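You operate a simulated robot arm through the tools that you are given. There is no shell and no other tool.

You are at the controls of a simulated two-armed robot. One attempt, no reset.

JOB
File the blue film box in the FILM drawer and lock the chest.
Fine: shut the drawer.

Only the result counts: the job must be done as asked and must still hold three seconds after the hand-in. Knocking over, shifting, dropping, spilling or breaking anything else fails it.

ROBOT AND FRAMES
Two 7-joint arms with fingered hands on one trunk that stands fixed in place. Base frame: the origin is at the foot of the trunk, x ahead of it, y to its left, z up. Lengths are in m, angles in degrees, forces in N, time in s.
The left shoulder is at [0.07, 0.162, 1.146], the right one opposite. With the tool pointing down near the work surface each hand reaches from about 0.1 to 0.64 m from the base axis, measured 20 degrees to its own side. Payload 4 kg a hand.
The TCP of each hand is the grasp point between the finger pads, 0.026 m short of the fingertips. In the tool frame z runs along the fingers and y along their closing line. Largest opening 0.132 m; the body of the gripper starts 0.073 m behind the TCP. The gripper is a hand of 4 fingers: y runs from the thumb to the fingers, the wrist lies at [0, 0, -0.224] in the tool frame, and closing takes about 1.5 s.
Orientation is that of the tool frame in the base frame, as a unit quaternion [x, y, z, w]. With the fingers straight down and closing along the base's y, the tool's x points along the base's -x, its y along +y and its z along -z.

CONTROLS
- The arms move only by the tool send_rows. It takes "left_steps", "right_steps" or both (then of equal length, played together; a hand with none holds still); each is a list of rows, each a list of 7 numbers: the turn, a rotation vector about the base's x, y, z in degrees, then the shift along the base's x, y, z in m, then the closure, from 0 (fully open) to 1 (shut). In form: [[rx, ry, rz, dx, dy, dz, grip], ...]. A call has 1 to 20 rows; each row shifts and turns the commanded pose from where the row before left it. Rows are played at 5 a second. More than 0.05 m and 8.6 degrees between two rows, or a gripper value outside its range, and nothing of the call is played. A pose out of reach is approached as far as the arm can. The call stops where the force on the tool passes 40 N (or 10 N more than at its start, if that is more) or the arm is blocked; 0.2 s more then pass. Each finger travels about 0.045 m/s and halts on what it meets, pressing with about 24 N; the grip force reading is that of the motor and also rises with nothing between the fingers. The clock runs only during rows and for 0.2 s after the last one: add rows that do not move to give the fingers time. The reply holds the time, the measured pose of the TCP, the force on the tool along the base axes, the opening and the grip force, in the units named above and with some noise, with the torque about the TCP (base axes, N m) and any sound that the robot's microphone picked up, and new pictures: "show" is both (left out), scene, wrist or none (wrist: the cameras of the hands that moved).
- Cameras (640 x 400 px; columns grow to the right, rows downward): "scene" is now at [0.129, -0.0255, 1.3602]; the picture's right is [-0.31, -0.95, -0.00], its down [-0.67, 0.22, -0.71] and it looks along [0.68, -0.22, -0.70] (base axes); focal length 277 px, centre (320, 200). "left" rides on the left gripper at [-0.073, 0.006, -0.094] in its tool frame; the picture's right is [-0.08, -1.00, 0.00], its down [0.79, -0.06, -0.62] and it looks along [0.61, -0.05, 0.79] (tool axes); focal length 230 px, centre (320, 200). "right" rides on the right gripper at [0.073, 0.006, -0.094] in its tool frame; the picture's right is [-0.08, 1.00, 0.00], its down [-0.78, -0.06, -0.62] and it looks along [-0.61, -0.05, 0.79] (tool axes); focal length 230 px, centre (320, 200). There is no depth. A picture from a camera that has moved, and an enlarged one, comes with that camera's place and axes in the base frame and with its lens.
- slide_trunk(by): slides the trunk up (or, below 0, down) by that many m; the arms and the scene camera ride with it, the base frame stays. It gives what a move gives, with no picture.
- set_grasp(shape, hand): the hand has 4 fingers and takes this shape, open, in about a second: jaw (thumb against the fingers, like two jaws); tri (thumb and two fingers); tip (a fingertip pinch); poke (one finger out to press); point (the index stretched); flat (the hand flat); cup (the hand cupped); fist (a fist). The gripper value then closes the fingers along that shape, each until it touches; the sizes above hold for jaw. It gives what a move gives, with no picture.
- pan_tilt(pan, tilt): turns the head with the scene camera to pan (to the left, within 86 degrees either way) and tilt (down, from -29 to 69), counted from straight ahead of the robot. It gives what a move gives, and a new picture of the scene camera.
- zoom(camera, box): a new picture of the part [left, top, right, bottom] of that camera's present view, enlarged. It takes no simulated time.
- sign_off(): hands the job in; it is judged then, once.

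Places have to be worked out from the pictures, the camera data and where the tool is seen. Open the grippers and draw the arms clear of the work before you hand the job in, unless the task says otherwise.

The tools are called after "Call:" by a JSON object that holds its "fn" and its "kwargs". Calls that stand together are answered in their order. send_rows: Moves the arms, as the interface text tells. Its arguments: {"type":"object","properties":{"left_steps":{"type":"array"},"right_steps":{"type":"array"},"show":{"type":"string","enum":["both","scene","wrist","none"]}},"required":[]} The other tools are called the same way: slide_trunk (by) slides the trunk up or down; set_grasp (shape, hand) gives the hand a shape; pan_tilt (pan, tilt) turns the head that bears the scene camera; zoom (camera, box) takes an enlarged picture of a part of a camera's view; sign_off () hands the job in.

At the start:

```text
clock: 0.0
left_tool_pos: [0.6174, 0.054, 1.1248]
left_tool_rot: [0.0, 1.0, 0.0, -0.001]
left_force: [0.0, 1.0, -0.5]
left_moment: [0.0, 0.0, -0.02]
left_grip_width: 0.1316
left_grip_force: 0.1
left_shape: jaw
right_tool_pos: [0.44, -0.493, 1.1425]
right_tool_rot: [0.0, 1.0, 0.0, 0.0]
right_force: [1.2, -0.4, -0.1]
right_moment: [-0.04, -0.01, -0.03]
right_grip_width: 0.1317
right_grip_force: 0.1
right_shape: jaw
trunk travel left (down, up): [-0.625, 0.315]
head pan, tilt: [-18.0, 44.5]
```

scene: 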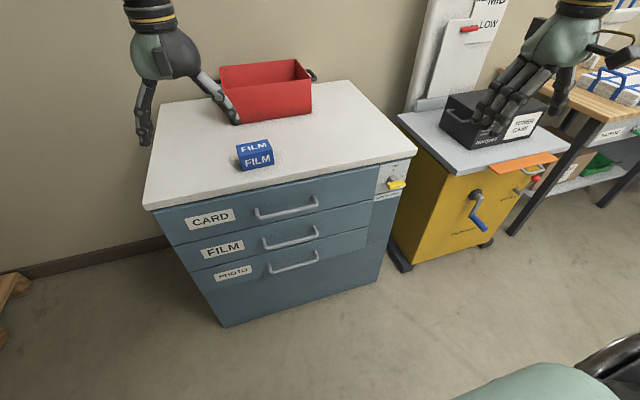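
right: 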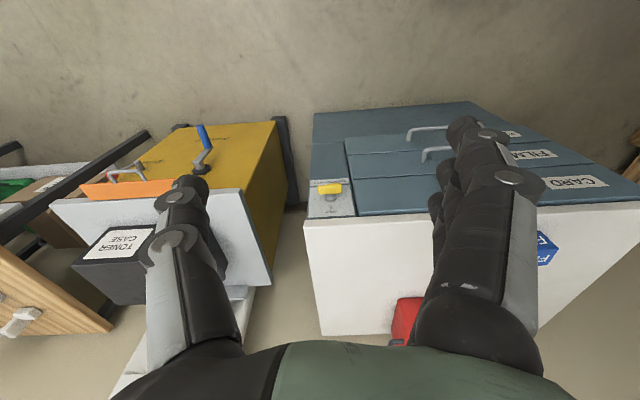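
left: 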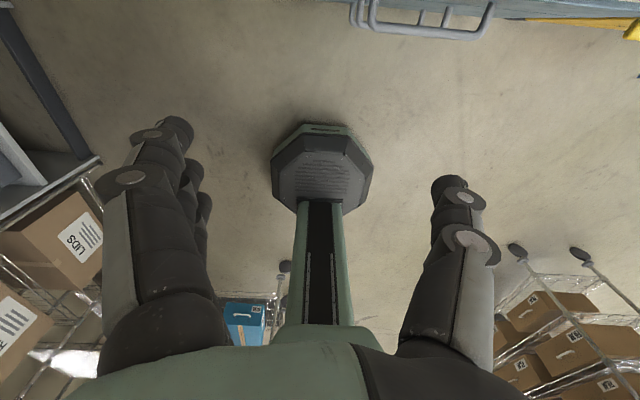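

I'll start by looking closer at the chest, its labels, handles and lock before moving anything.

Call:
{"fn": "zoom", "kwargs": {"camera": "scene", "box": [130, 100, 430, 300]}}

Call:
{"fn": "zoom", "kwargs": {"camera": "scene", "box": [350, 140, 430, 220]}}

Call:
{"fn": "zoom", "kwargs": {"camera": "right", "box": [290, 90, 640, 340]}}

```text
2.00 times, centred on (280, 200) of scene
camera zoom: at [0.129, -0.0255, 1.3602], right [-0.31, -0.95, 0.0], down [-0.67, 0.22, -0.71], along [0.68, -0.22, -0.7], focal length 553 px, centre (400, 200)
```

zoom: 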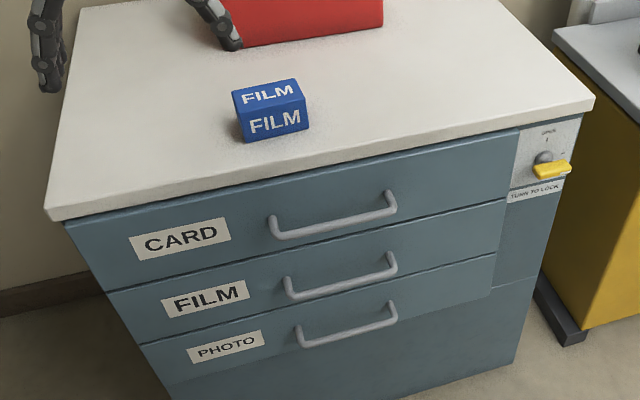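

```text
5.00 times, centred on (390, 180) of scene
camera zoom: at [0.129, -0.0255, 1.3602], right [-0.31, -0.95, 0.0], down [-0.67, 0.22, -0.71], along [0.68, -0.22, -0.7], focal length 1383 px, centre (-30, 300)
```

zoom: 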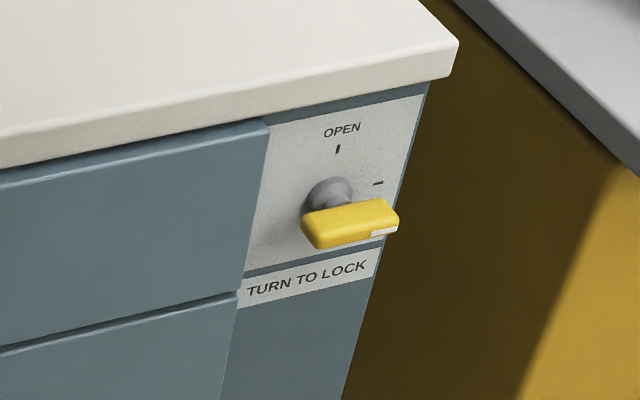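

```text
1.60 times, centred on (465, 215) of right
camera zoom: at [0.3667, -0.4873, 1.2356], right [0.08, 1.0, 0.0], down [0.78, -0.06, 0.62], along [0.61, -0.05, -0.79], focal length 368 px, centre (88, 176)
```

zoom: 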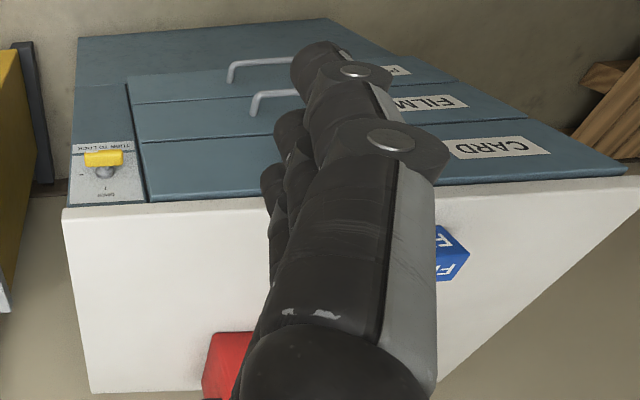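

The chest top seems to be at about z 0.83 with its front edge at about x 0.75. The yellow lock lever is on the right at about y -0.49 and the FILM handle is near z 0.575. I need a lower view of the front and the lock, and both hands hang clear of the chest, so I lower the trunk.

Call:
{"fn": "slide_trunk", "kwargs": {"by": -0.25}}

Call:
{"fn": "pan_tilt", "kwargs": {"pan": -15, "tilt": 35}}

```text
clock: 2.6
left_tool_pos: [0.6174, 0.0533, 0.8734]
left_tool_rot: [0.001, 1.0, 0.0, -0.001]
left_force: [0.0, 0.4, 1.0]
left_moment: [-0.04, -0.01, 0.01]
left_grip_width: 0.1317
left_grip_force: 0.1
left_shape: jaw
right_tool_pos: [0.4396, -0.4916, 0.8925]
right_tool_rot: [0.001, 1.0, 0.0, 0.0]
right_force: [-0.1, -0.2, -0.3]
right_moment: [-0.02, -0.04, 0.0]
right_grip_width: 0.1318
right_grip_force: 0.1
right_shape: jaw
trunk travel left (down, up): [-0.375, 0.565]
head pan, tilt: [-18.0, 44.5]
```

```text
clock: 3.3
left_tool_pos: [0.6172, 0.0537, 0.8731]
left_tool_rot: [0.0, 1.0, -0.001, 0.0]
left_force: [-0.6, 0.3, 0.5]
left_moment: [0.01, 0.01, 0.03]
left_grip_width: 0.1318
left_grip_force: 0.0
left_shape: jaw
right_tool_pos: [0.4388, -0.4922, 0.8925]
right_tool_rot: [0.0, 1.0, 0.0, 0.0]
right_force: [-0.6, 0.6, 0.4]
right_moment: [-0.01, 0.02, 0.01]
right_grip_width: 0.132
right_grip_force: 0.0
right_shape: jaw
trunk travel left (down, up): [-0.375, 0.565]
head pan, tilt: [-15.0, 35.0]
camera scene: at [0.1363, -0.0229, 1.1243], right [-0.26, -0.97, 0.0], down [-0.55, 0.15, -0.82], along [0.79, -0.21, -0.57], focal length 277 px, centre (320, 200)
```

scene: 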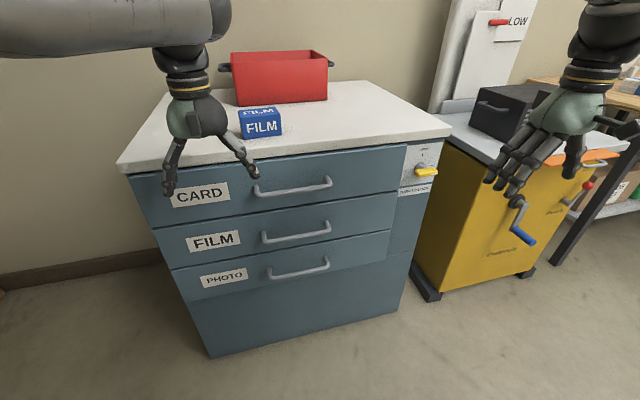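

Now a closer look at the lock plate, the lever and the handles from this lower view.

Call:
{"fn": "zoom", "kwargs": {"camera": "scene", "box": [385, 130, 455, 200]}}

Call:
{"fn": "zoom", "kwargs": {"camera": "scene", "box": [120, 130, 440, 330]}}

Call:
{"fn": "zoom", "kwargs": {"camera": "right", "box": [290, 90, 640, 340]}}

```text
5.71 times, centred on (420, 165) of scene
camera zoom: at [0.1363, -0.0229, 1.1243], right [-0.26, -0.97, 0.0], down [-0.55, 0.15, -0.82], along [0.79, -0.21, -0.57], focal length 1580 px, centre (-251, 400)
```

zoom: 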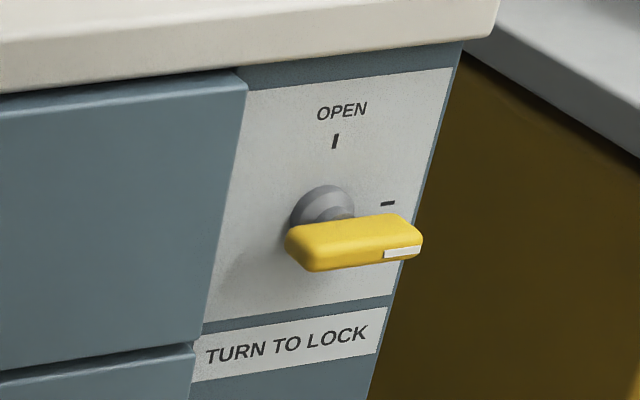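

```text
2.00 times, centred on (280, 230) of scene
camera zoom: at [0.1363, -0.0229, 1.1243], right [-0.26, -0.97, 0.0], down [-0.55, 0.15, -0.82], along [0.79, -0.21, -0.57], focal length 553 px, centre (400, 140)
```

zoom: 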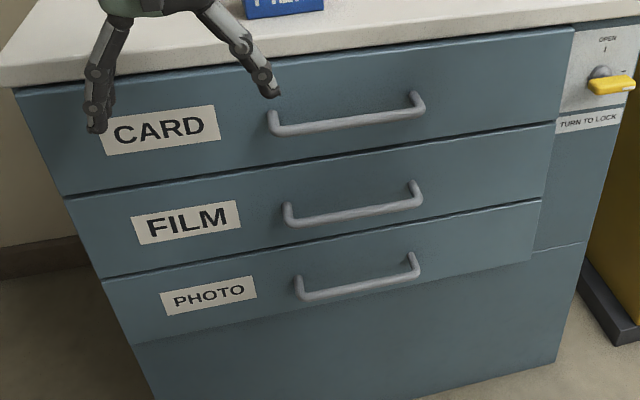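

```text
1.60 times, centred on (465, 215) of right
camera zoom: at [0.3667, -0.4873, 0.9856], right [0.08, 1.0, 0.0], down [0.78, -0.06, 0.62], along [0.61, -0.05, -0.79], focal length 368 px, centre (88, 176)
```

zoom: 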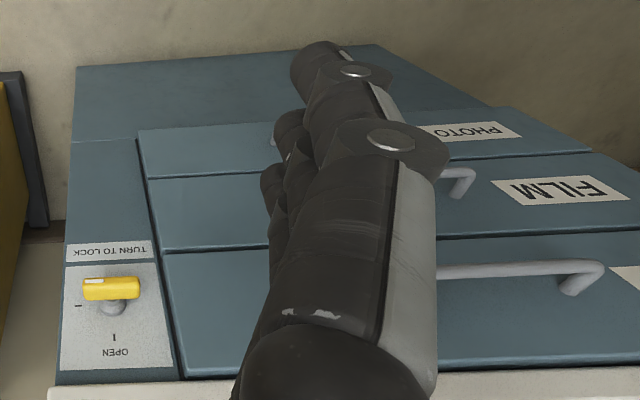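

The lever's white pointer sits at the right-hand tick, not at OPEN, so the chest is locked now. The lever axis is at about [0.72, -0.488, 0.740] and the lock panel at about x 0.749. I draw the left hand aside and pitch the right hand to point forward in front of the lock.

Call:
{"fn": "send_rows", "kwargs": {"left_steps": [[0, 0, 0, -0.018, 0.0224, 0, 0], [0, 0, 0, -0.018, 0.0224, 0, 0], [0, 0, 0, -0.018, 0.0224, 0, 0], [0, 0, 0, -0.018, 0.0224, 0, 0], [0, 0, 0, -0.018, 0.0224, 0, 0], [0, 0, 0, -0.018, 0.0224, 0, 0], [0, 0, 0, -0.018, 0.0224, 0, 0], [0, 0, 0, -0.018, 0.0224, 0, 0], [0, 0, 0, -0.018, 0.0224, 0, 0], [0, 0, 0, -0.018, 0.0224, 0, 0], [0, 0, 0, -0.018, 0.0224, 0, 0]], "right_steps": [[0, -8.1818, 0, 0.01, 0, -0.0139, 0], [0, -8.1818, 0, 0.01, 0, -0.0139, 0], [0, -8.1818, 0, 0.01, 0, -0.0139, 0], [0, -8.1818, 0, 0.01, 0, -0.0139, 0], [0, -8.1818, 0, 0.01, 0, -0.0139, 0], [0, -8.1818, 0, 0.01, 0, -0.0139, 0], [0, -8.1818, 0, 0.01, 0, -0.0139, 0], [0, -8.1818, 0, 0.01, 0, -0.0139, 0], [0, -8.1818, 0, 0.01, 0, -0.0139, 0], [0, -8.1818, 0, 0.01, 0, -0.0139, 0], [0, -8.1818, 0, 0.01, 0, -0.0139, 0]], "show": "both"}}

```text
clock: 5.7
left_tool_pos: [0.4187, 0.3019, 0.8718]
left_tool_rot: [0.0, 1.0, 0.0, -0.001]
left_force: [0.2, -0.1, 0.2]
left_moment: [0.01, 0.0, 0.02]
left_grip_width: 0.1318
left_grip_force: 0.1
left_shape: jaw
right_tool_pos: [0.55, -0.4922, 0.7383]
right_tool_rot: [0.001, 0.707, -0.002, 0.707]
right_force: [-0.3, -0.1, 0.1]
right_moment: [-0.02, 0.02, -0.01]
right_grip_width: 0.1318
right_grip_force: 0.1
right_shape: jaw
trunk travel left (down, up): [-0.375, 0.565]
head pan, tilt: [-15.0, 35.0]
camera scene: at [0.1365, -0.023, 1.1244], right [-0.26, -0.97, 0.0], down [-0.55, 0.15, -0.82], along [0.79, -0.21, -0.57], focal length 277 px, centre (320, 200)
camera right: at [0.4567, -0.4871, 0.6647], right [0.0, 1.0, 0.08], down [-0.62, -0.06, 0.79], along [0.79, -0.05, 0.61], focal length 230 px, centre (320, 200)
camera left: at [0.493, 0.308, 0.9651], right [0.08, -1.0, 0.0], down [-0.78, -0.06, 0.62], along [-0.62, -0.05, -0.79], focal length 230 px, centre (320, 200)
```

scene: 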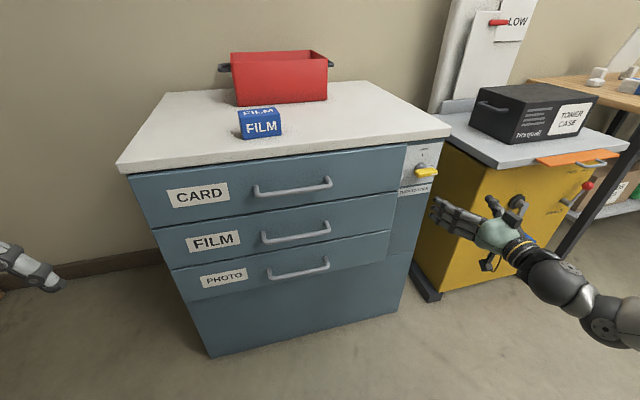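
right: 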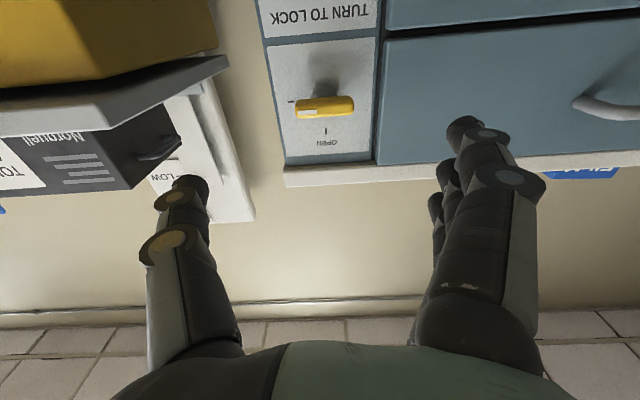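
left: 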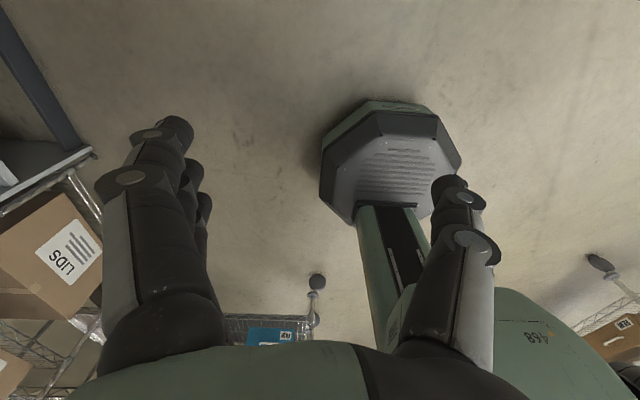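

The right hand now points forward at z 0.738, and its camera confirms the lever at y -0.488, z 0.739. Next I roll the hand +90° about x so that it closes vertically on the horizontal lever.

Call:
{"fn": "send_rows", "kwargs": {"right_steps": [[8.1818, 0, 0, 0, 0, 0, 0.1], [8.1818, 0, 0, 0, 0, 0, 0.2], [8.1818, 0, 0, 0, 0, 0, 0.3], [8.1818, 0, 0, 0, 0, 0, 0.35], [8.1818, 0, 0, 0, 0, 0, 0.35], [8.1818, 0, 0, 0, 0, 0, 0.35], [8.1818, 0, 0, 0, 0, 0, 0.35], [8.1818, 0, 0, 0, 0, 0, 0.35], [8.1818, 0, 0, 0, 0, 0, 0.35], [8.1818, 0, 0, 0, 0, 0, 0.35], [8.1818, 0, 0, 0, 0.004, 0.002, 0.35]], "show": "both"}}

```text
clock: 8.1
left_tool_pos: [0.4189, 0.3025, 0.8727]
left_tool_rot: [0.001, 1.0, 0.0, -0.001]
left_force: [0.6, -0.3, 0.2]
left_moment: [0.01, 0.01, -0.03]
left_grip_width: 0.1317
left_grip_force: 0.1
left_shape: jaw
right_tool_pos: [0.5505, -0.488, 0.7406]
right_tool_rot: [0.501, 0.5, 0.5, 0.5]
right_force: [-0.4, -0.4, -0.6]
right_moment: [0.02, -0.02, -0.04]
right_grip_width: 0.0863
right_grip_force: 0.1
right_shape: jaw
trunk travel left (down, up): [-0.375, 0.565]
head pan, tilt: [-15.0, 35.0]
camera scene: at [0.1362, -0.0228, 1.1243], right [-0.26, -0.97, 0.0], down [-0.55, 0.15, -0.82], along [0.79, -0.21, -0.57], focal length 277 px, centre (320, 200)
camera right: at [0.4568, -0.4154, 0.747], right [0.0, -0.08, 1.0], down [-0.62, -0.79, -0.06], along [0.79, -0.61, -0.05], focal length 230 px, centre (320, 200)
```

scene: 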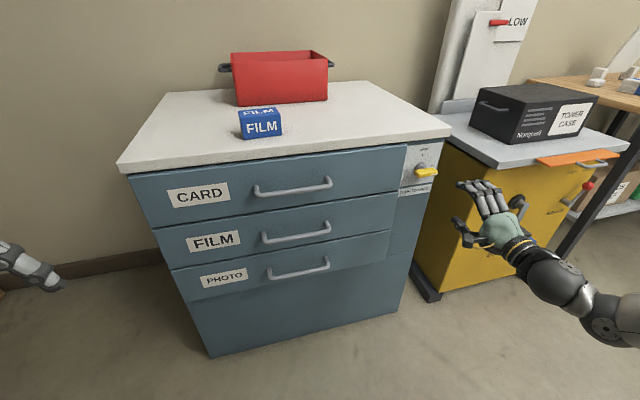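
right: 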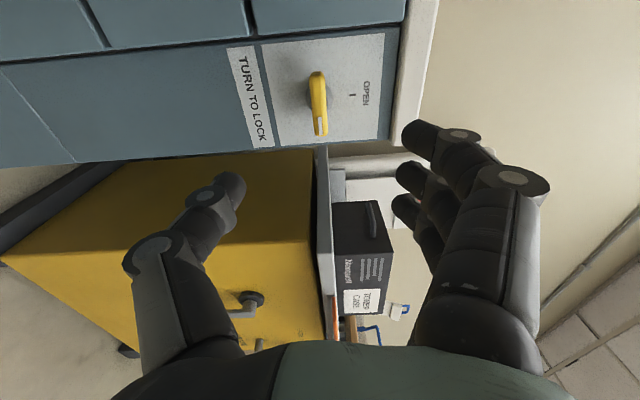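

The roll came out exactly, with the hand level with the lever at z 0.740. I advance most of the way to the lever with the fingers straddling it and check.

Call:
{"fn": "send_rows", "kwargs": {"right_steps": [[0, 0, 0, 0.03, 0, 0, 0.35], [0, 0, 0, 0.03, 0, 0, 0.35], [0, 0, 0, 0.03, 0, 0, 0.35], [0, 0, 0, 0.03, 0, 0, 0.35], [0, 0, 0, 0.01, 0, -0.001, 0.35]], "show": "both"}}

Call:
{"fn": "zoom", "kwargs": {"camera": "scene", "box": [370, 110, 510, 250]}}

```text
clock: 9.3
left_tool_pos: [0.4198, 0.3024, 0.8731]
left_tool_rot: [0.0, 1.0, 0.001, -0.001]
left_force: [-0.1, 0.1, -0.5]
left_moment: [0.0, -0.01, 0.01]
left_grip_width: 0.1321
left_grip_force: 0.0
left_shape: jaw
right_tool_pos: [0.6785, -0.489, 0.7401]
right_tool_rot: [0.5, 0.5, 0.5, 0.5]
right_force: [0.2, 0.1, -0.4]
right_moment: [0.05, 0.0, 0.01]
right_grip_width: 0.0862
right_grip_force: 0.0
right_shape: jaw
trunk travel left (down, up): [-0.375, 0.565]
head pan, tilt: [-15.0, 35.0]
camera scene: at [0.1362, -0.0229, 1.1244], right [-0.26, -0.97, 0.0], down [-0.55, 0.15, -0.82], along [0.79, -0.21, -0.57], focal length 277 px, centre (320, 200)
camera right: at [0.586, -0.4162, 0.7462], right [0.0, -0.08, 1.0], down [-0.62, -0.78, -0.06], along [0.79, -0.61, -0.05], focal length 230 px, centre (320, 200)
```

scene: 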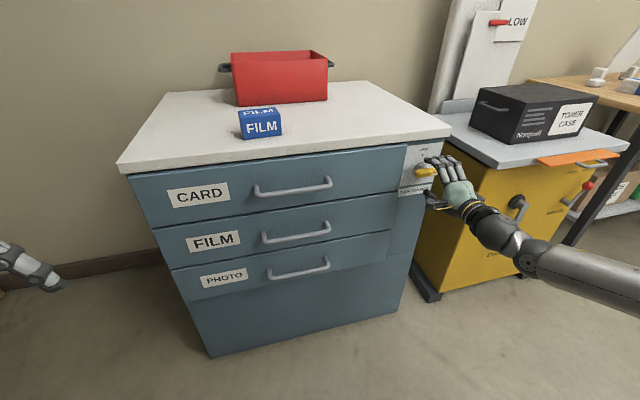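
right: 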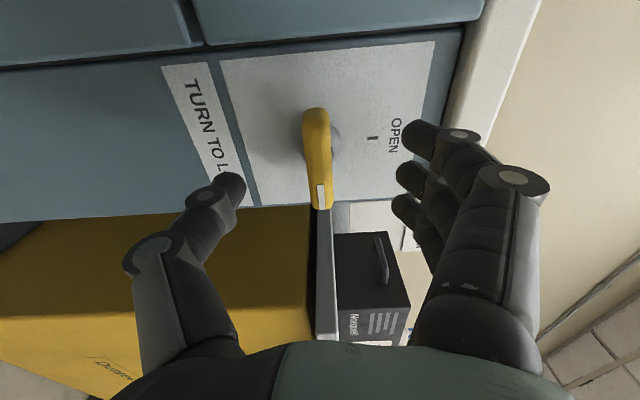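

```text
2.86 times, centred on (440, 180) of scene
camera zoom: at [0.1362, -0.0229, 1.1244], right [-0.26, -0.97, 0.0], down [-0.55, 0.15, -0.82], along [0.79, -0.21, -0.57], focal length 790 px, centre (-23, 257)
```

zoom: 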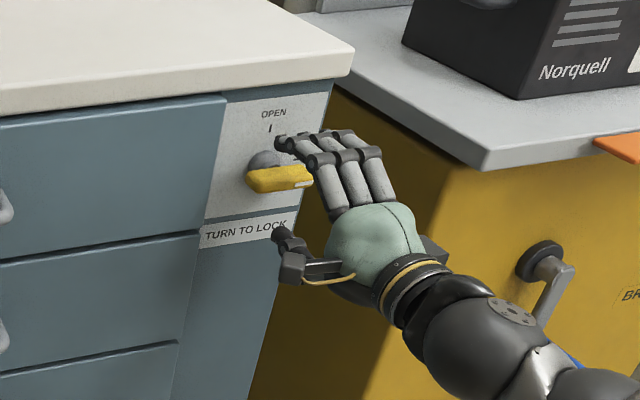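

The fingers straddle the lever with no contact. I advance the last bit so the pads sit on the bar (tips about 2 cm short of the panel) and close.

Call:
{"fn": "send_rows", "kwargs": {"right_steps": [[0, 0, 0, 0.013, 0, 0, 0.35], [0, 0, 0, 0.013, 0, 0, 0.35], [0, 0, 0, 0, 0, 0, 0.6], [0, 0, 0, 0, 0, 0, 0.8], [0, 0, 0, 0, 0, 0, 1], [0, 0, 0, 0, 0, 0, 1], [0, 0, 0, 0, 0, 0, 1], [0, 0, 0, 0, 0, 0, 1], [0, 0, 0, 0, 0, 0, 1]], "show": "both"}}

Call:
{"fn": "zoom", "kwargs": {"camera": "scene", "box": [370, 110, 510, 250]}}

```text
clock: 11.3
left_tool_pos: [0.4199, 0.3023, 0.8729]
left_tool_rot: [-0.001, 1.0, 0.001, -0.001]
left_force: [0.3, 0.1, -0.7]
left_moment: [0.03, 0.01, 0.0]
left_grip_width: 0.1317
left_grip_force: 0.1
left_shape: jaw
right_tool_pos: [0.7049, -0.4889, 0.7411]
right_tool_rot: [0.5, 0.5, 0.5, 0.5]
right_force: [1.9, -1.3, 2.0]
right_moment: [-0.01, -0.07, -0.01]
right_grip_width: 0.0112
right_grip_force: 24.1
right_shape: jaw
trunk travel left (down, up): [-0.375, 0.565]
head pan, tilt: [-15.0, 35.0]
camera scene: at [0.1364, -0.0227, 1.1243], right [-0.26, -0.97, 0.0], down [-0.55, 0.15, -0.82], along [0.79, -0.21, -0.57], focal length 277 px, centre (320, 200)
camera right: at [0.6124, -0.4163, 0.7457], right [0.0, -0.08, 1.0], down [-0.62, -0.79, -0.06], along [0.79, -0.61, -0.05], focal length 230 px, centre (320, 200)
```

scene: 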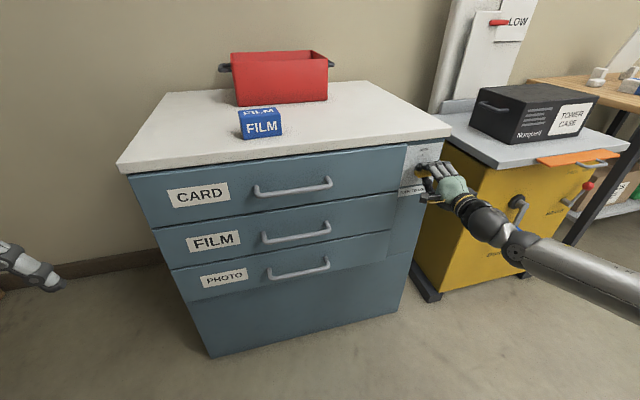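
right: 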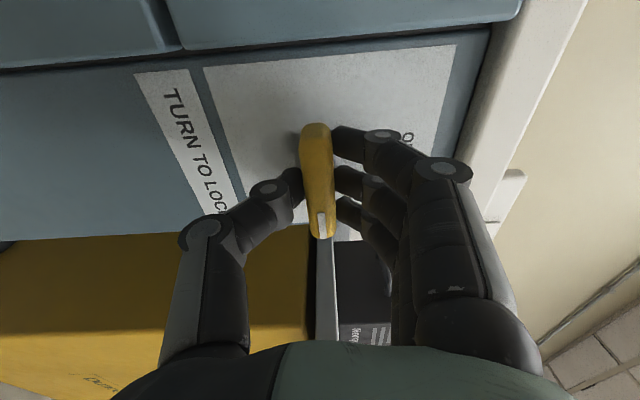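

```text
2.86 times, centred on (440, 180) of scene
camera zoom: at [0.1364, -0.0227, 1.1243], right [-0.26, -0.97, 0.0], down [-0.55, 0.15, -0.82], along [0.79, -0.21, -0.57], focal length 790 px, centre (-23, 257)
```

zoom: 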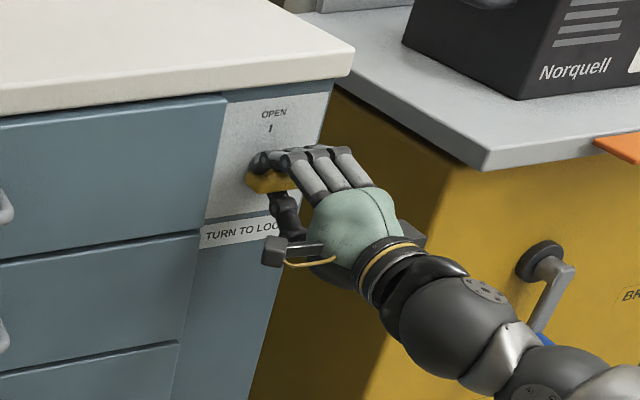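

The hand is clamped on the bar, about 11 mm wide with 24 N grip, and sits on the lever axis. I rotate -90° about x, turning the white pointer up to OPEN.

Call:
{"fn": "send_rows", "kwargs": {"right_steps": [[-7.5, 0, 0, 0, 0, 0, 1], [-7.5, 0, 0, 0, 0, 0, 1], [-7.5, 0, 0, 0, 0, 0, 1], [-7.5, 0, 0, 0, 0, 0, 1], [-7.5, 0, 0, 0, 0, 0, 1], [-7.5, 0, 0, 0, 0, 0, 1], [-7.5, 0, 0, 0, 0, 0, 1], [-7.5, 0, 0, 0, 0, 0, 1], [-7.5, 0, 0, 0, 0, 0, 1], [-7.5, 0, 0, 0, 0, 0, 1], [-7.5, 0, 0, 0, 0, 0, 1], [-7.5, 0, 0, 0, 0, 0, 1]], "show": "both"}}

Call:
{"fn": "zoom", "kwargs": {"camera": "scene", "box": [370, 110, 510, 250]}}

```text
clock: 13.9
left_tool_pos: [0.418, 0.3021, 0.8719]
left_tool_rot: [-0.001, 1.0, -0.001, -0.001]
left_force: [-0.3, 0.6, -0.3]
left_moment: [0.01, 0.0, 0.0]
left_grip_width: 0.1316
left_grip_force: 0.1
left_shape: jaw
right_tool_pos: [0.7044, -0.4877, 0.7406]
right_tool_rot: [-0.001, 0.707, -0.002, 0.707]
right_force: [4.8, -1.2, 4.1]
right_moment: [0.07, -0.06, 0.0]
right_grip_width: 0.011
right_grip_force: 24.1
right_shape: jaw
trunk travel left (down, up): [-0.375, 0.565]
head pan, tilt: [-15.0, 35.0]
camera scene: at [0.1361, -0.0227, 1.1244], right [-0.26, -0.97, 0.0], down [-0.55, 0.15, -0.82], along [0.79, -0.21, -0.57], focal length 277 px, centre (320, 200)
camera right: at [0.6122, -0.4829, 0.6676], right [0.0, 1.0, 0.07], down [-0.62, -0.06, 0.79], along [0.79, -0.05, 0.61], focal length 230 px, centre (320, 200)
```

scene: 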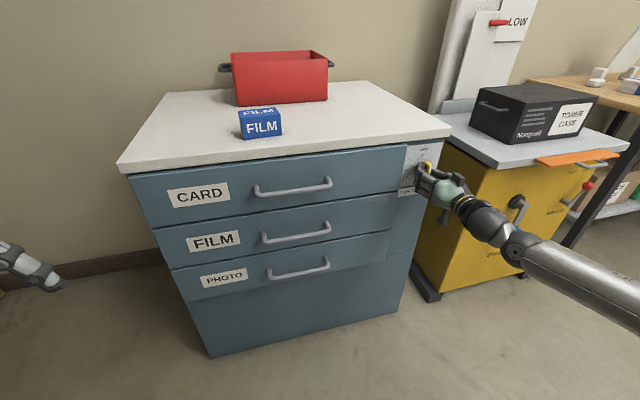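
right: 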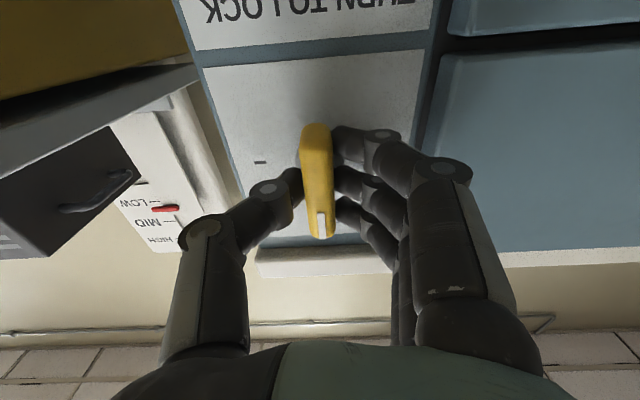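

```text
2.86 times, centred on (440, 180) of scene
camera zoom: at [0.1361, -0.0227, 1.1244], right [-0.26, -0.97, 0.0], down [-0.55, 0.15, -0.82], along [0.79, -0.21, -0.57], focal length 790 px, centre (-23, 257)
```

zoom: 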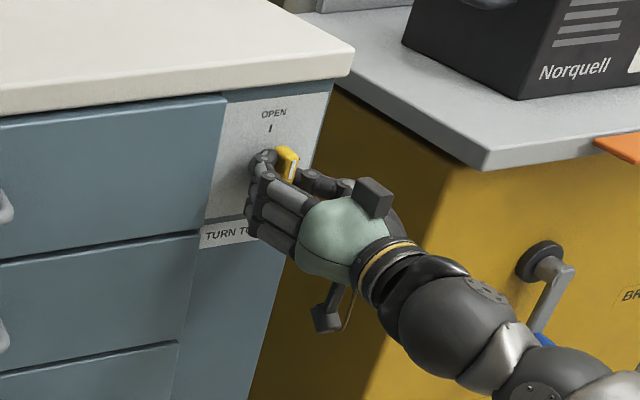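

The white pointer now points up at OPEN. I release the lever and back straight off.

Call:
{"fn": "send_rows", "kwargs": {"right_steps": [[0, 0, 0, 0, 0, 0, 0.6], [0, 0, 0, 0, 0, 0, 0.35], [0, 0, 0, 0, 0, 0, 0.35], [0, 0, 0, 0, 0, 0, 0.35], [0, 0, 0, -0.03, 0, 0, 0.35], [0, 0, 0, -0.04, 0, 0, 0.35], [0, 0, 0, -0.04, 0, 0, 0.35], [0, 0, 0, -0.04, 0, 0, 0.35], [0, 0, 0, -0.04, 0, 0, 0.35]], "show": "both"}}

Call:
{"fn": "zoom", "kwargs": {"camera": "scene", "box": [385, 130, 455, 200]}}

Call:
{"fn": "zoom", "kwargs": {"camera": "scene", "box": [240, 160, 400, 300]}}

Call:
{"fn": "zoom", "kwargs": {"camera": "scene", "box": [210, 80, 310, 180]}}

```text
clock: 15.9
left_tool_pos: [0.419, 0.3013, 0.8725]
left_tool_rot: [0.0, 1.0, 0.0, 0.0]
left_force: [0.2, 0.6, 0.3]
left_moment: [0.01, 0.01, 0.01]
left_grip_width: 0.1316
left_grip_force: 0.1
left_shape: jaw
right_tool_pos: [0.5144, -0.4853, 0.7406]
right_tool_rot: [-0.001, 0.707, 0.001, 0.707]
right_force: [-0.7, 0.1, -0.2]
right_moment: [-0.02, -0.02, 0.01]
right_grip_width: 0.0855
right_grip_force: 0.0
right_shape: jaw
trunk travel left (down, up): [-0.375, 0.565]
head pan, tilt: [-15.0, 35.0]
camera scene: at [0.1357, -0.0225, 1.1244], right [-0.26, -0.97, 0.0], down [-0.55, 0.15, -0.82], along [0.79, -0.21, -0.57], focal length 277 px, centre (320, 200)
camera right: at [0.4221, -0.4817, 0.6664], right [0.0, 1.0, 0.08], down [-0.62, -0.06, 0.78], along [0.79, -0.05, 0.62], focal length 230 px, centre (320, 200)
```

scene: 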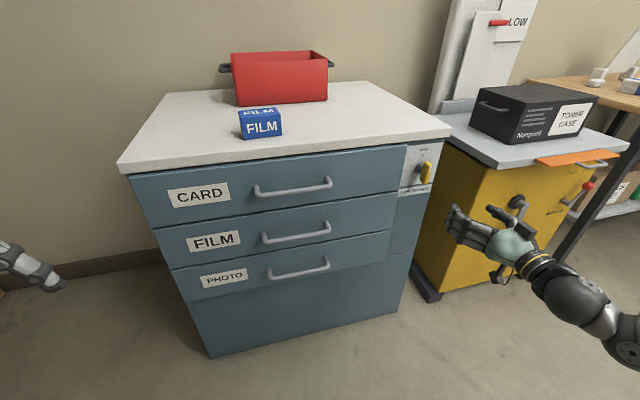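
right: 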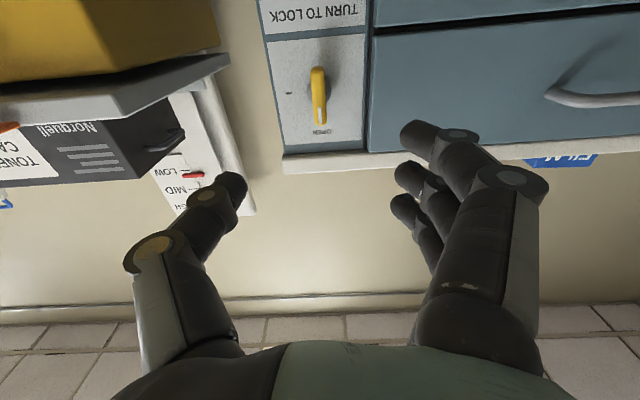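

```text
5.71 times, centred on (420, 165) of scene
camera zoom: at [0.1357, -0.0225, 1.1244], right [-0.26, -0.97, 0.0], down [-0.55, 0.15, -0.82], along [0.79, -0.21, -0.57], focal length 1580 px, centre (-251, 400)
```

zoom: 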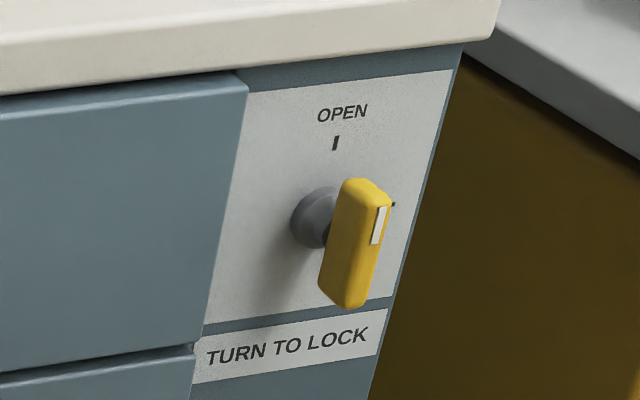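

```text
2.86 times, centred on (320, 230) of scene
camera zoom: at [0.1357, -0.0225, 1.1244], right [-0.26, -0.97, 0.0], down [-0.55, 0.15, -0.82], along [0.79, -0.21, -0.57], focal length 790 px, centre (320, 114)
```

zoom: 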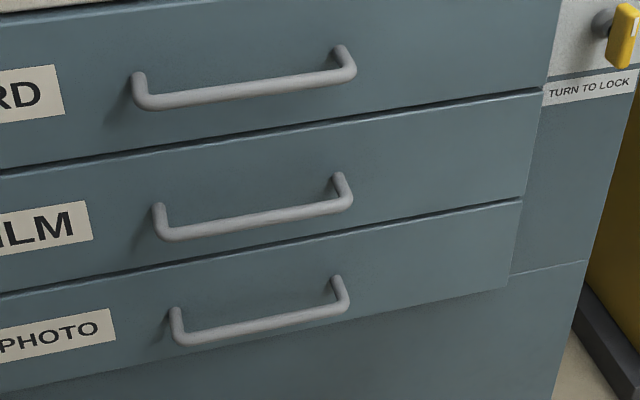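

```text
4.00 times, centred on (260, 130) of scene
camera zoom: at [0.1357, -0.0225, 1.1244], right [-0.26, -0.97, 0.0], down [-0.55, 0.15, -0.82], along [0.79, -0.21, -0.57], focal length 1106 px, centre (560, 480)
```

zoom: 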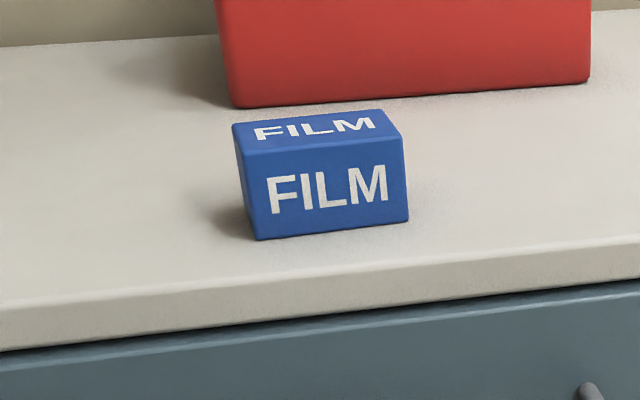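

The lever is vertical at OPEN. From the two head heights I place the FILM handle bar at about [0.69, -0.108, 0.611]. I move the right hand in front of it while rolling back to a vertical closing line.

Call:
{"fn": "send_rows", "kwargs": {"right_steps": [[8.1818, 0, 0, 0.003, 0.0341, -0.0117, 0.35], [8.1818, 0, 0, 0.003, 0.0341, -0.0117, 0.35], [8.1818, 0, 0, 0.003, 0.0341, -0.0117, 0.35], [8.1818, 0, 0, 0.003, 0.0341, -0.0117, 0.35], [8.1818, 0, 0, 0.003, 0.0341, -0.0117, 0.35], [8.1818, 0, 0, 0.003, 0.0341, -0.0117, 0.35], [8.1818, 0, 0, 0.003, 0.0341, -0.0117, 0.35], [8.1818, 0, 0, 0.003, 0.0341, -0.0117, 0.35], [8.1818, 0, 0, 0.003, 0.0341, -0.0117, 0.35], [8.1818, 0, 0, 0.003, 0.0341, -0.0117, 0.35], [8.1818, 0, 0, 0.003, 0.0341, -0.0117, 0.35]], "show": "both"}}

```text
clock: 18.3
left_tool_pos: [0.4191, 0.3025, 0.8726]
left_tool_rot: [0.0, 1.0, -0.001, -0.001]
left_force: [0.1, 0.0, 0.6]
left_moment: [-0.03, 0.03, -0.02]
left_grip_width: 0.132
left_grip_force: 0.0
left_shape: jaw
right_tool_pos: [0.5472, -0.1127, 0.6118]
right_tool_rot: [0.501, 0.499, 0.5, 0.5]
right_force: [-0.4, -0.3, 0.1]
right_moment: [0.01, 0.01, 0.0]
right_grip_width: 0.0855
right_grip_force: 0.1
right_shape: jaw
trunk travel left (down, up): [-0.375, 0.565]
head pan, tilt: [-15.0, 35.0]
camera scene: at [0.1362, -0.0222, 1.1244], right [-0.26, -0.97, 0.0], down [-0.55, 0.15, -0.82], along [0.79, -0.21, -0.57], focal length 277 px, centre (320, 200)
camera right: at [0.4547, -0.0394, 0.6181], right [0.0, -0.08, 1.0], down [-0.62, -0.78, -0.06], along [0.79, -0.61, -0.05], focal length 230 px, centre (320, 200)
```

scene: 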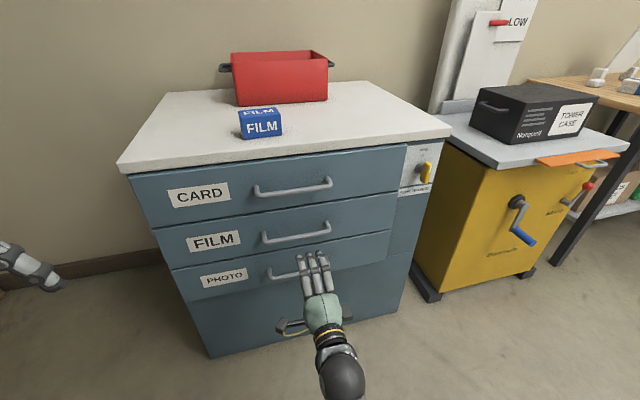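
right: 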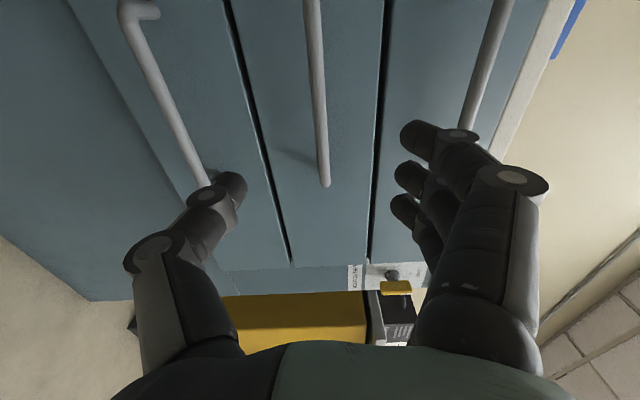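

The hand camera confirms the FILM bar level with the hand (z about 0.611). I advance to it with the fingers above and the thumb below, watching the force.

Call:
{"fn": "send_rows", "kwargs": {"right_steps": [[0, 0, 0, 0.03, 0, 0, 0.35], [0, 0, 0, 0.03, 0, 0, 0.35], [0, 0, 0, 0.03, 0, 0, 0.35], [0, 0, 0, 0.02, 0, 0, 0.35], [0, 0, 0, 0.015, 0, 0, 0.35], [0, 0, 0, 0.012, 0, 0, 0.35]], "show": "both"}}

Call:
{"fn": "zoom", "kwargs": {"camera": "scene", "box": [240, 160, 400, 300]}}

```text
clock: 19.7
left_tool_pos: [0.4193, 0.3023, 0.8719]
left_tool_rot: [0.0, 1.0, -0.001, -0.001]
left_force: [-0.8, -0.2, 0.1]
left_moment: [-0.04, -0.01, -0.01]
left_grip_width: 0.1322
left_grip_force: 0.1
left_shape: jaw
right_tool_pos: [0.6839, -0.1131, 0.6119]
right_tool_rot: [0.5, 0.501, 0.5, 0.5]
right_force: [-0.5, 0.3, 0.2]
right_moment: [0.0, 0.0, -0.03]
right_grip_width: 0.0854
right_grip_force: 0.1
right_shape: jaw
trunk travel left (down, up): [-0.375, 0.565]
head pan, tilt: [-15.0, 35.0]
camera scene: at [0.1363, -0.0227, 1.1243], right [-0.26, -0.97, 0.0], down [-0.55, 0.15, -0.82], along [0.79, -0.21, -0.57], focal length 277 px, centre (320, 200)
camera right: at [0.5916, -0.0408, 0.6176], right [0.0, -0.08, 1.0], down [-0.62, -0.79, -0.06], along [0.79, -0.61, -0.05], focal length 230 px, centre (320, 200)
```

scene: 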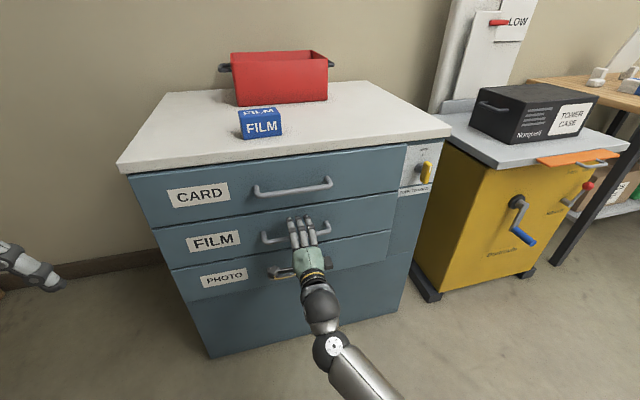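
right: 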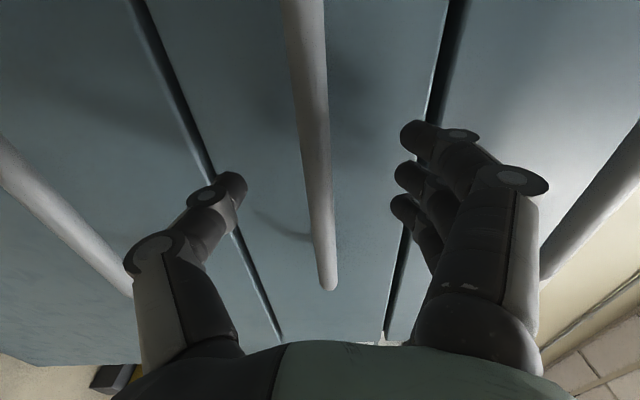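

```text
2.86 times, centred on (320, 230) of scene
camera zoom: at [0.1363, -0.0227, 1.1243], right [-0.26, -0.97, 0.0], down [-0.55, 0.15, -0.82], along [0.79, -0.21, -0.57], focal length 790 px, centre (320, 114)
```

zoom: 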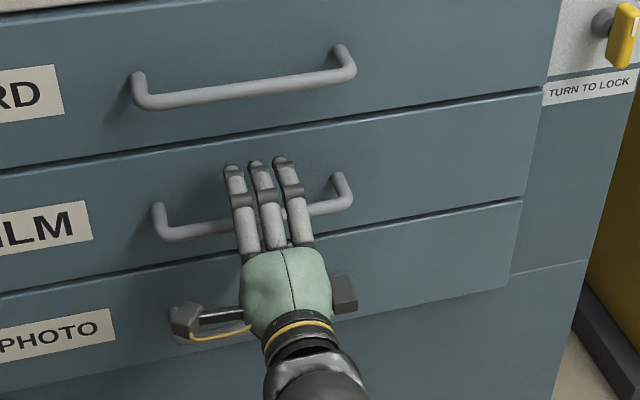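

The bar lies between the fingers and the thumb at the pads. I close on it.

Call:
{"fn": "send_rows", "kwargs": {"right_steps": [[0, 0, 0, 0, 0, 0, 0.6], [0, 0, 0, 0, 0, 0, 0.8], [0, 0, 0, 0, 0, 0, 1], [0, 0, 0, 0, 0, 0, 1], [0, 0, 0, 0, 0, 0, 1], [0, 0, 0, 0, 0, 0, 1], [0, 0, 0, 0, 0, 0, 1]], "show": "wrist"}}

```text
clock: 21.3
left_tool_pos: [0.4186, 0.3023, 0.8715]
left_tool_rot: [0.0, 1.0, 0.0, 0.0]
left_force: [0.3, 0.1, 0.1]
left_moment: [-0.01, -0.05, -0.01]
left_grip_width: 0.1319
left_grip_force: 0.0
left_shape: jaw
right_tool_pos: [0.6847, -0.1136, 0.6116]
right_tool_rot: [0.5, 0.5, 0.5, 0.5]
right_force: [4.6, -0.3, -1.1]
right_moment: [0.0, 0.02, -0.01]
right_grip_width: 0.0002
right_grip_force: 24.4
right_shape: jaw
trunk travel left (down, up): [-0.375, 0.565]
head pan, tilt: [-15.0, 35.0]
camera right: at [0.5919, -0.0411, 0.6173], right [0.0, -0.08, 1.0], down [-0.62, -0.79, -0.06], along [0.79, -0.61, -0.05], focal length 230 px, centre (320, 200)
```

right: 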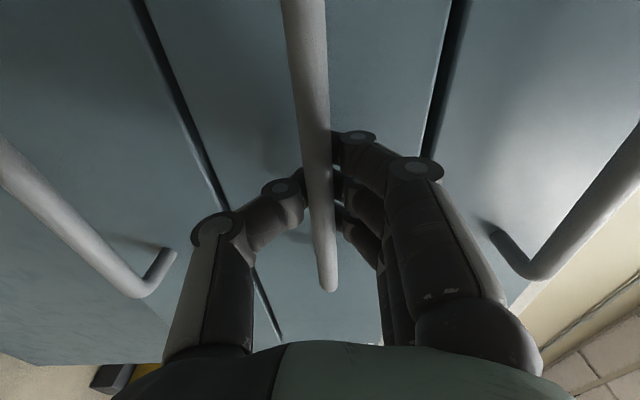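

The fingers have closed around behind the bar, so it is hooked within the curl. I pull slowly back and check that the drawer follows.

Call:
{"fn": "send_rows", "kwargs": {"right_steps": [[0, 0, 0, -0.01, 0, 0, 1], [0, 0, 0, -0.015, 0, 0, 1], [0, 0, 0, -0.015, 0, 0, 1], [0, 0, 0, -0.02, 0, 0, 1]], "show": "both"}}

```text
clock: 22.3
left_tool_pos: [0.4192, 0.3027, 0.8722]
left_tool_rot: [0.0, 1.0, 0.0, 0.0]
left_force: [0.9, 0.0, 0.2]
left_moment: [0.0, 0.04, 0.0]
left_grip_width: 0.1318
left_grip_force: 0.0
left_shape: jaw
right_tool_pos: [0.6249, -0.1121, 0.6121]
right_tool_rot: [0.5, 0.501, 0.499, 0.5]
right_force: [-1.1, -0.9, 0.5]
right_moment: [0.03, -0.02, 0.01]
right_grip_width: 0.0
right_grip_force: 24.1
right_shape: jaw
trunk travel left (down, up): [-0.375, 0.565]
head pan, tilt: [-15.0, 35.0]
camera scene: at [0.1358, -0.0229, 1.1244], right [-0.26, -0.97, 0.0], down [-0.55, 0.15, -0.82], along [0.79, -0.21, -0.57], focal length 277 px, centre (320, 200)
camera right: at [0.5323, -0.0401, 0.6175], right [0.0, -0.08, 1.0], down [-0.62, -0.78, -0.06], along [0.79, -0.61, -0.05], focal length 230 px, centre (320, 200)
```

scene: 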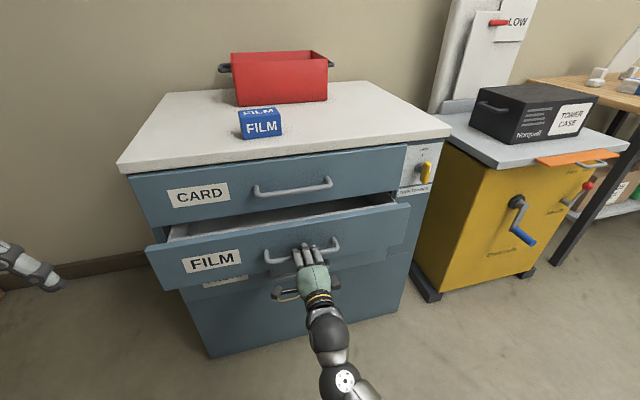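
right: 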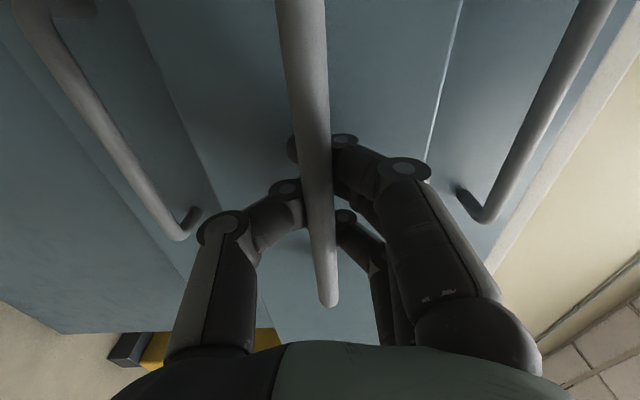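

The FILM drawer comes out freely. I keep pulling to about 0.27 m of travel.

Call:
{"fn": "send_rows", "kwargs": {"right_steps": [[0, 0, 0, -0.02, 0, 0, 1], [0, 0, 0, -0.02, 0, 0, 1], [0, 0, 0, -0.02, 0, 0, 1], [0, 0, 0, -0.02, 0, 0, 1], [0, 0, 0, -0.02, 0, 0, 1], [0, 0, 0, -0.02, 0, 0, 1], [0, 0, 0, -0.02, 0, 0, 1], [0, 0, 0, -0.02, 0, 0, 1], [0, 0, 0, -0.02, 0, 0, 1], [0, 0, 0, -0.02, 0, 0, 1]], "show": "both"}}

```text
clock: 24.5
left_tool_pos: [0.4184, 0.3015, 0.873]
left_tool_rot: [0.001, 1.0, 0.0, 0.0]
left_force: [0.8, 0.6, 0.7]
left_moment: [0.01, 0.03, -0.02]
left_grip_width: 0.1321
left_grip_force: 0.0
left_shape: jaw
right_tool_pos: [0.4249, -0.1133, 0.6111]
right_tool_rot: [0.5, 0.501, 0.5, 0.5]
right_force: [0.6, -0.6, -0.4]
right_moment: [0.03, 0.0, -0.01]
right_grip_width: 0.0003
right_grip_force: 23.5
right_shape: jaw
trunk travel left (down, up): [-0.375, 0.565]
head pan, tilt: [-15.0, 35.0]
camera scene: at [0.1358, -0.0229, 1.1244], right [-0.26, -0.97, 0.0], down [-0.55, 0.15, -0.82], along [0.79, -0.21, -0.57], focal length 277 px, centre (320, 200)
camera right: at [0.3329, -0.0405, 0.6176], right [0.0, -0.08, 1.0], down [-0.62, -0.78, -0.06], along [0.79, -0.62, -0.05], focal length 230 px, centre (320, 200)
```

scene: 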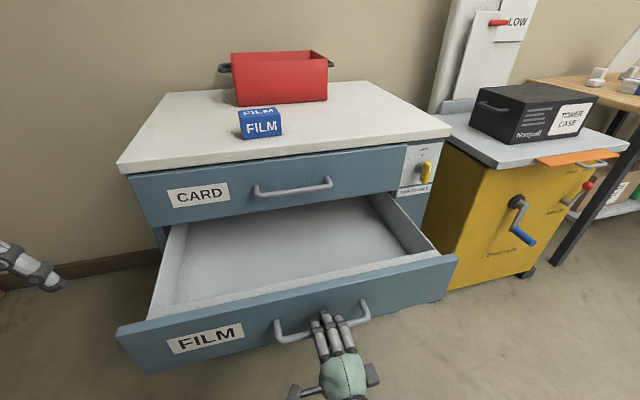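
right: 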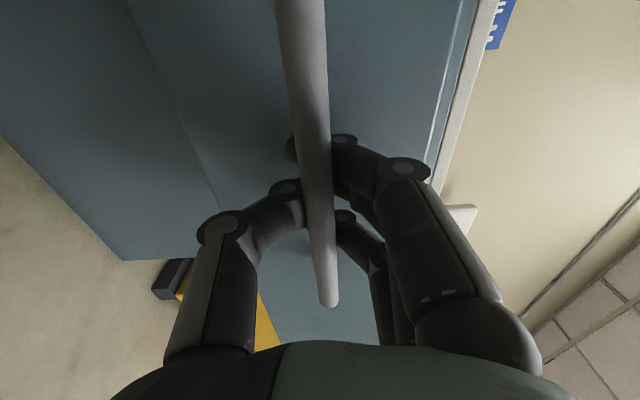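

The drawer is open about 0.26 m, empty, and the hand is unloaded. I let go of the handle and back the fingers off the bar.

Call:
{"fn": "send_rows", "kwargs": {"right_steps": [[0, 0, 0, 0, 0, 0, 0.7], [0, 0, 0, 0, 0, 0, 0.45], [0, 0, 0, 0, 0, 0, 0.4], [0, 0, 0, 0, 0, 0, 0.4], [0, 0, 0, 0, 0, 0, 0.4], [0, 0, 0, -0.012, 0, 0, 0.4], [0, 0, 0, -0.015, 0, 0, 0.4], [0, 0, 0, -0.015, 0, 0, 0.4]], "show": "both"}}

```text
clock: 26.3
left_tool_pos: [0.4198, 0.3022, 0.8723]
left_tool_rot: [0.0, 1.0, -0.001, 0.0]
left_force: [-0.2, -0.5, -0.4]
left_moment: [0.02, 0.0, -0.01]
left_grip_width: 0.1317
left_grip_force: 0.0
left_shape: jaw
right_tool_pos: [0.3826, -0.1131, 0.6126]
right_tool_rot: [0.5, 0.5, 0.5, 0.5]
right_force: [0.3, 0.0, -0.4]
right_moment: [-0.01, -0.04, 0.03]
right_grip_width: 0.0786
right_grip_force: 0.2
right_shape: jaw
trunk travel left (down, up): [-0.375, 0.565]
head pan, tilt: [-15.0, 35.0]
camera scene: at [0.136, -0.0227, 1.1244], right [-0.26, -0.97, 0.0], down [-0.55, 0.15, -0.82], along [0.79, -0.21, -0.57], focal length 277 px, centre (320, 200)
camera right: at [0.2894, -0.0404, 0.6181], right [0.0, -0.08, 1.0], down [-0.62, -0.79, -0.06], along [0.79, -0.61, -0.05], focal length 230 px, centre (320, 200)
```

scene: 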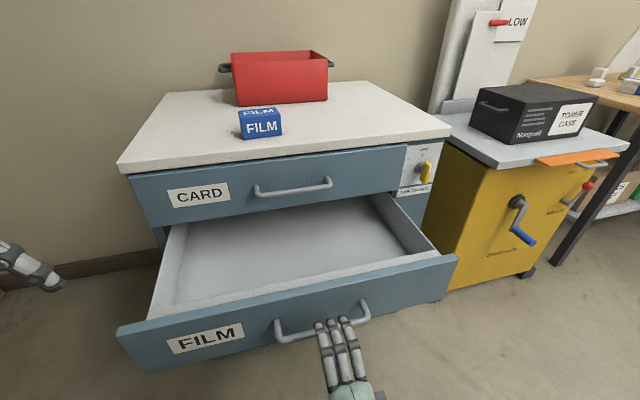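
right: 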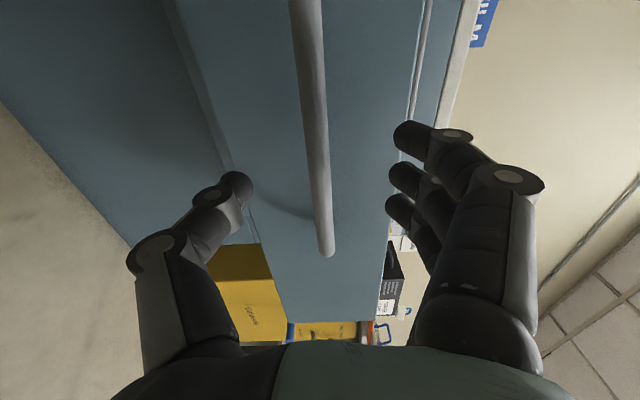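

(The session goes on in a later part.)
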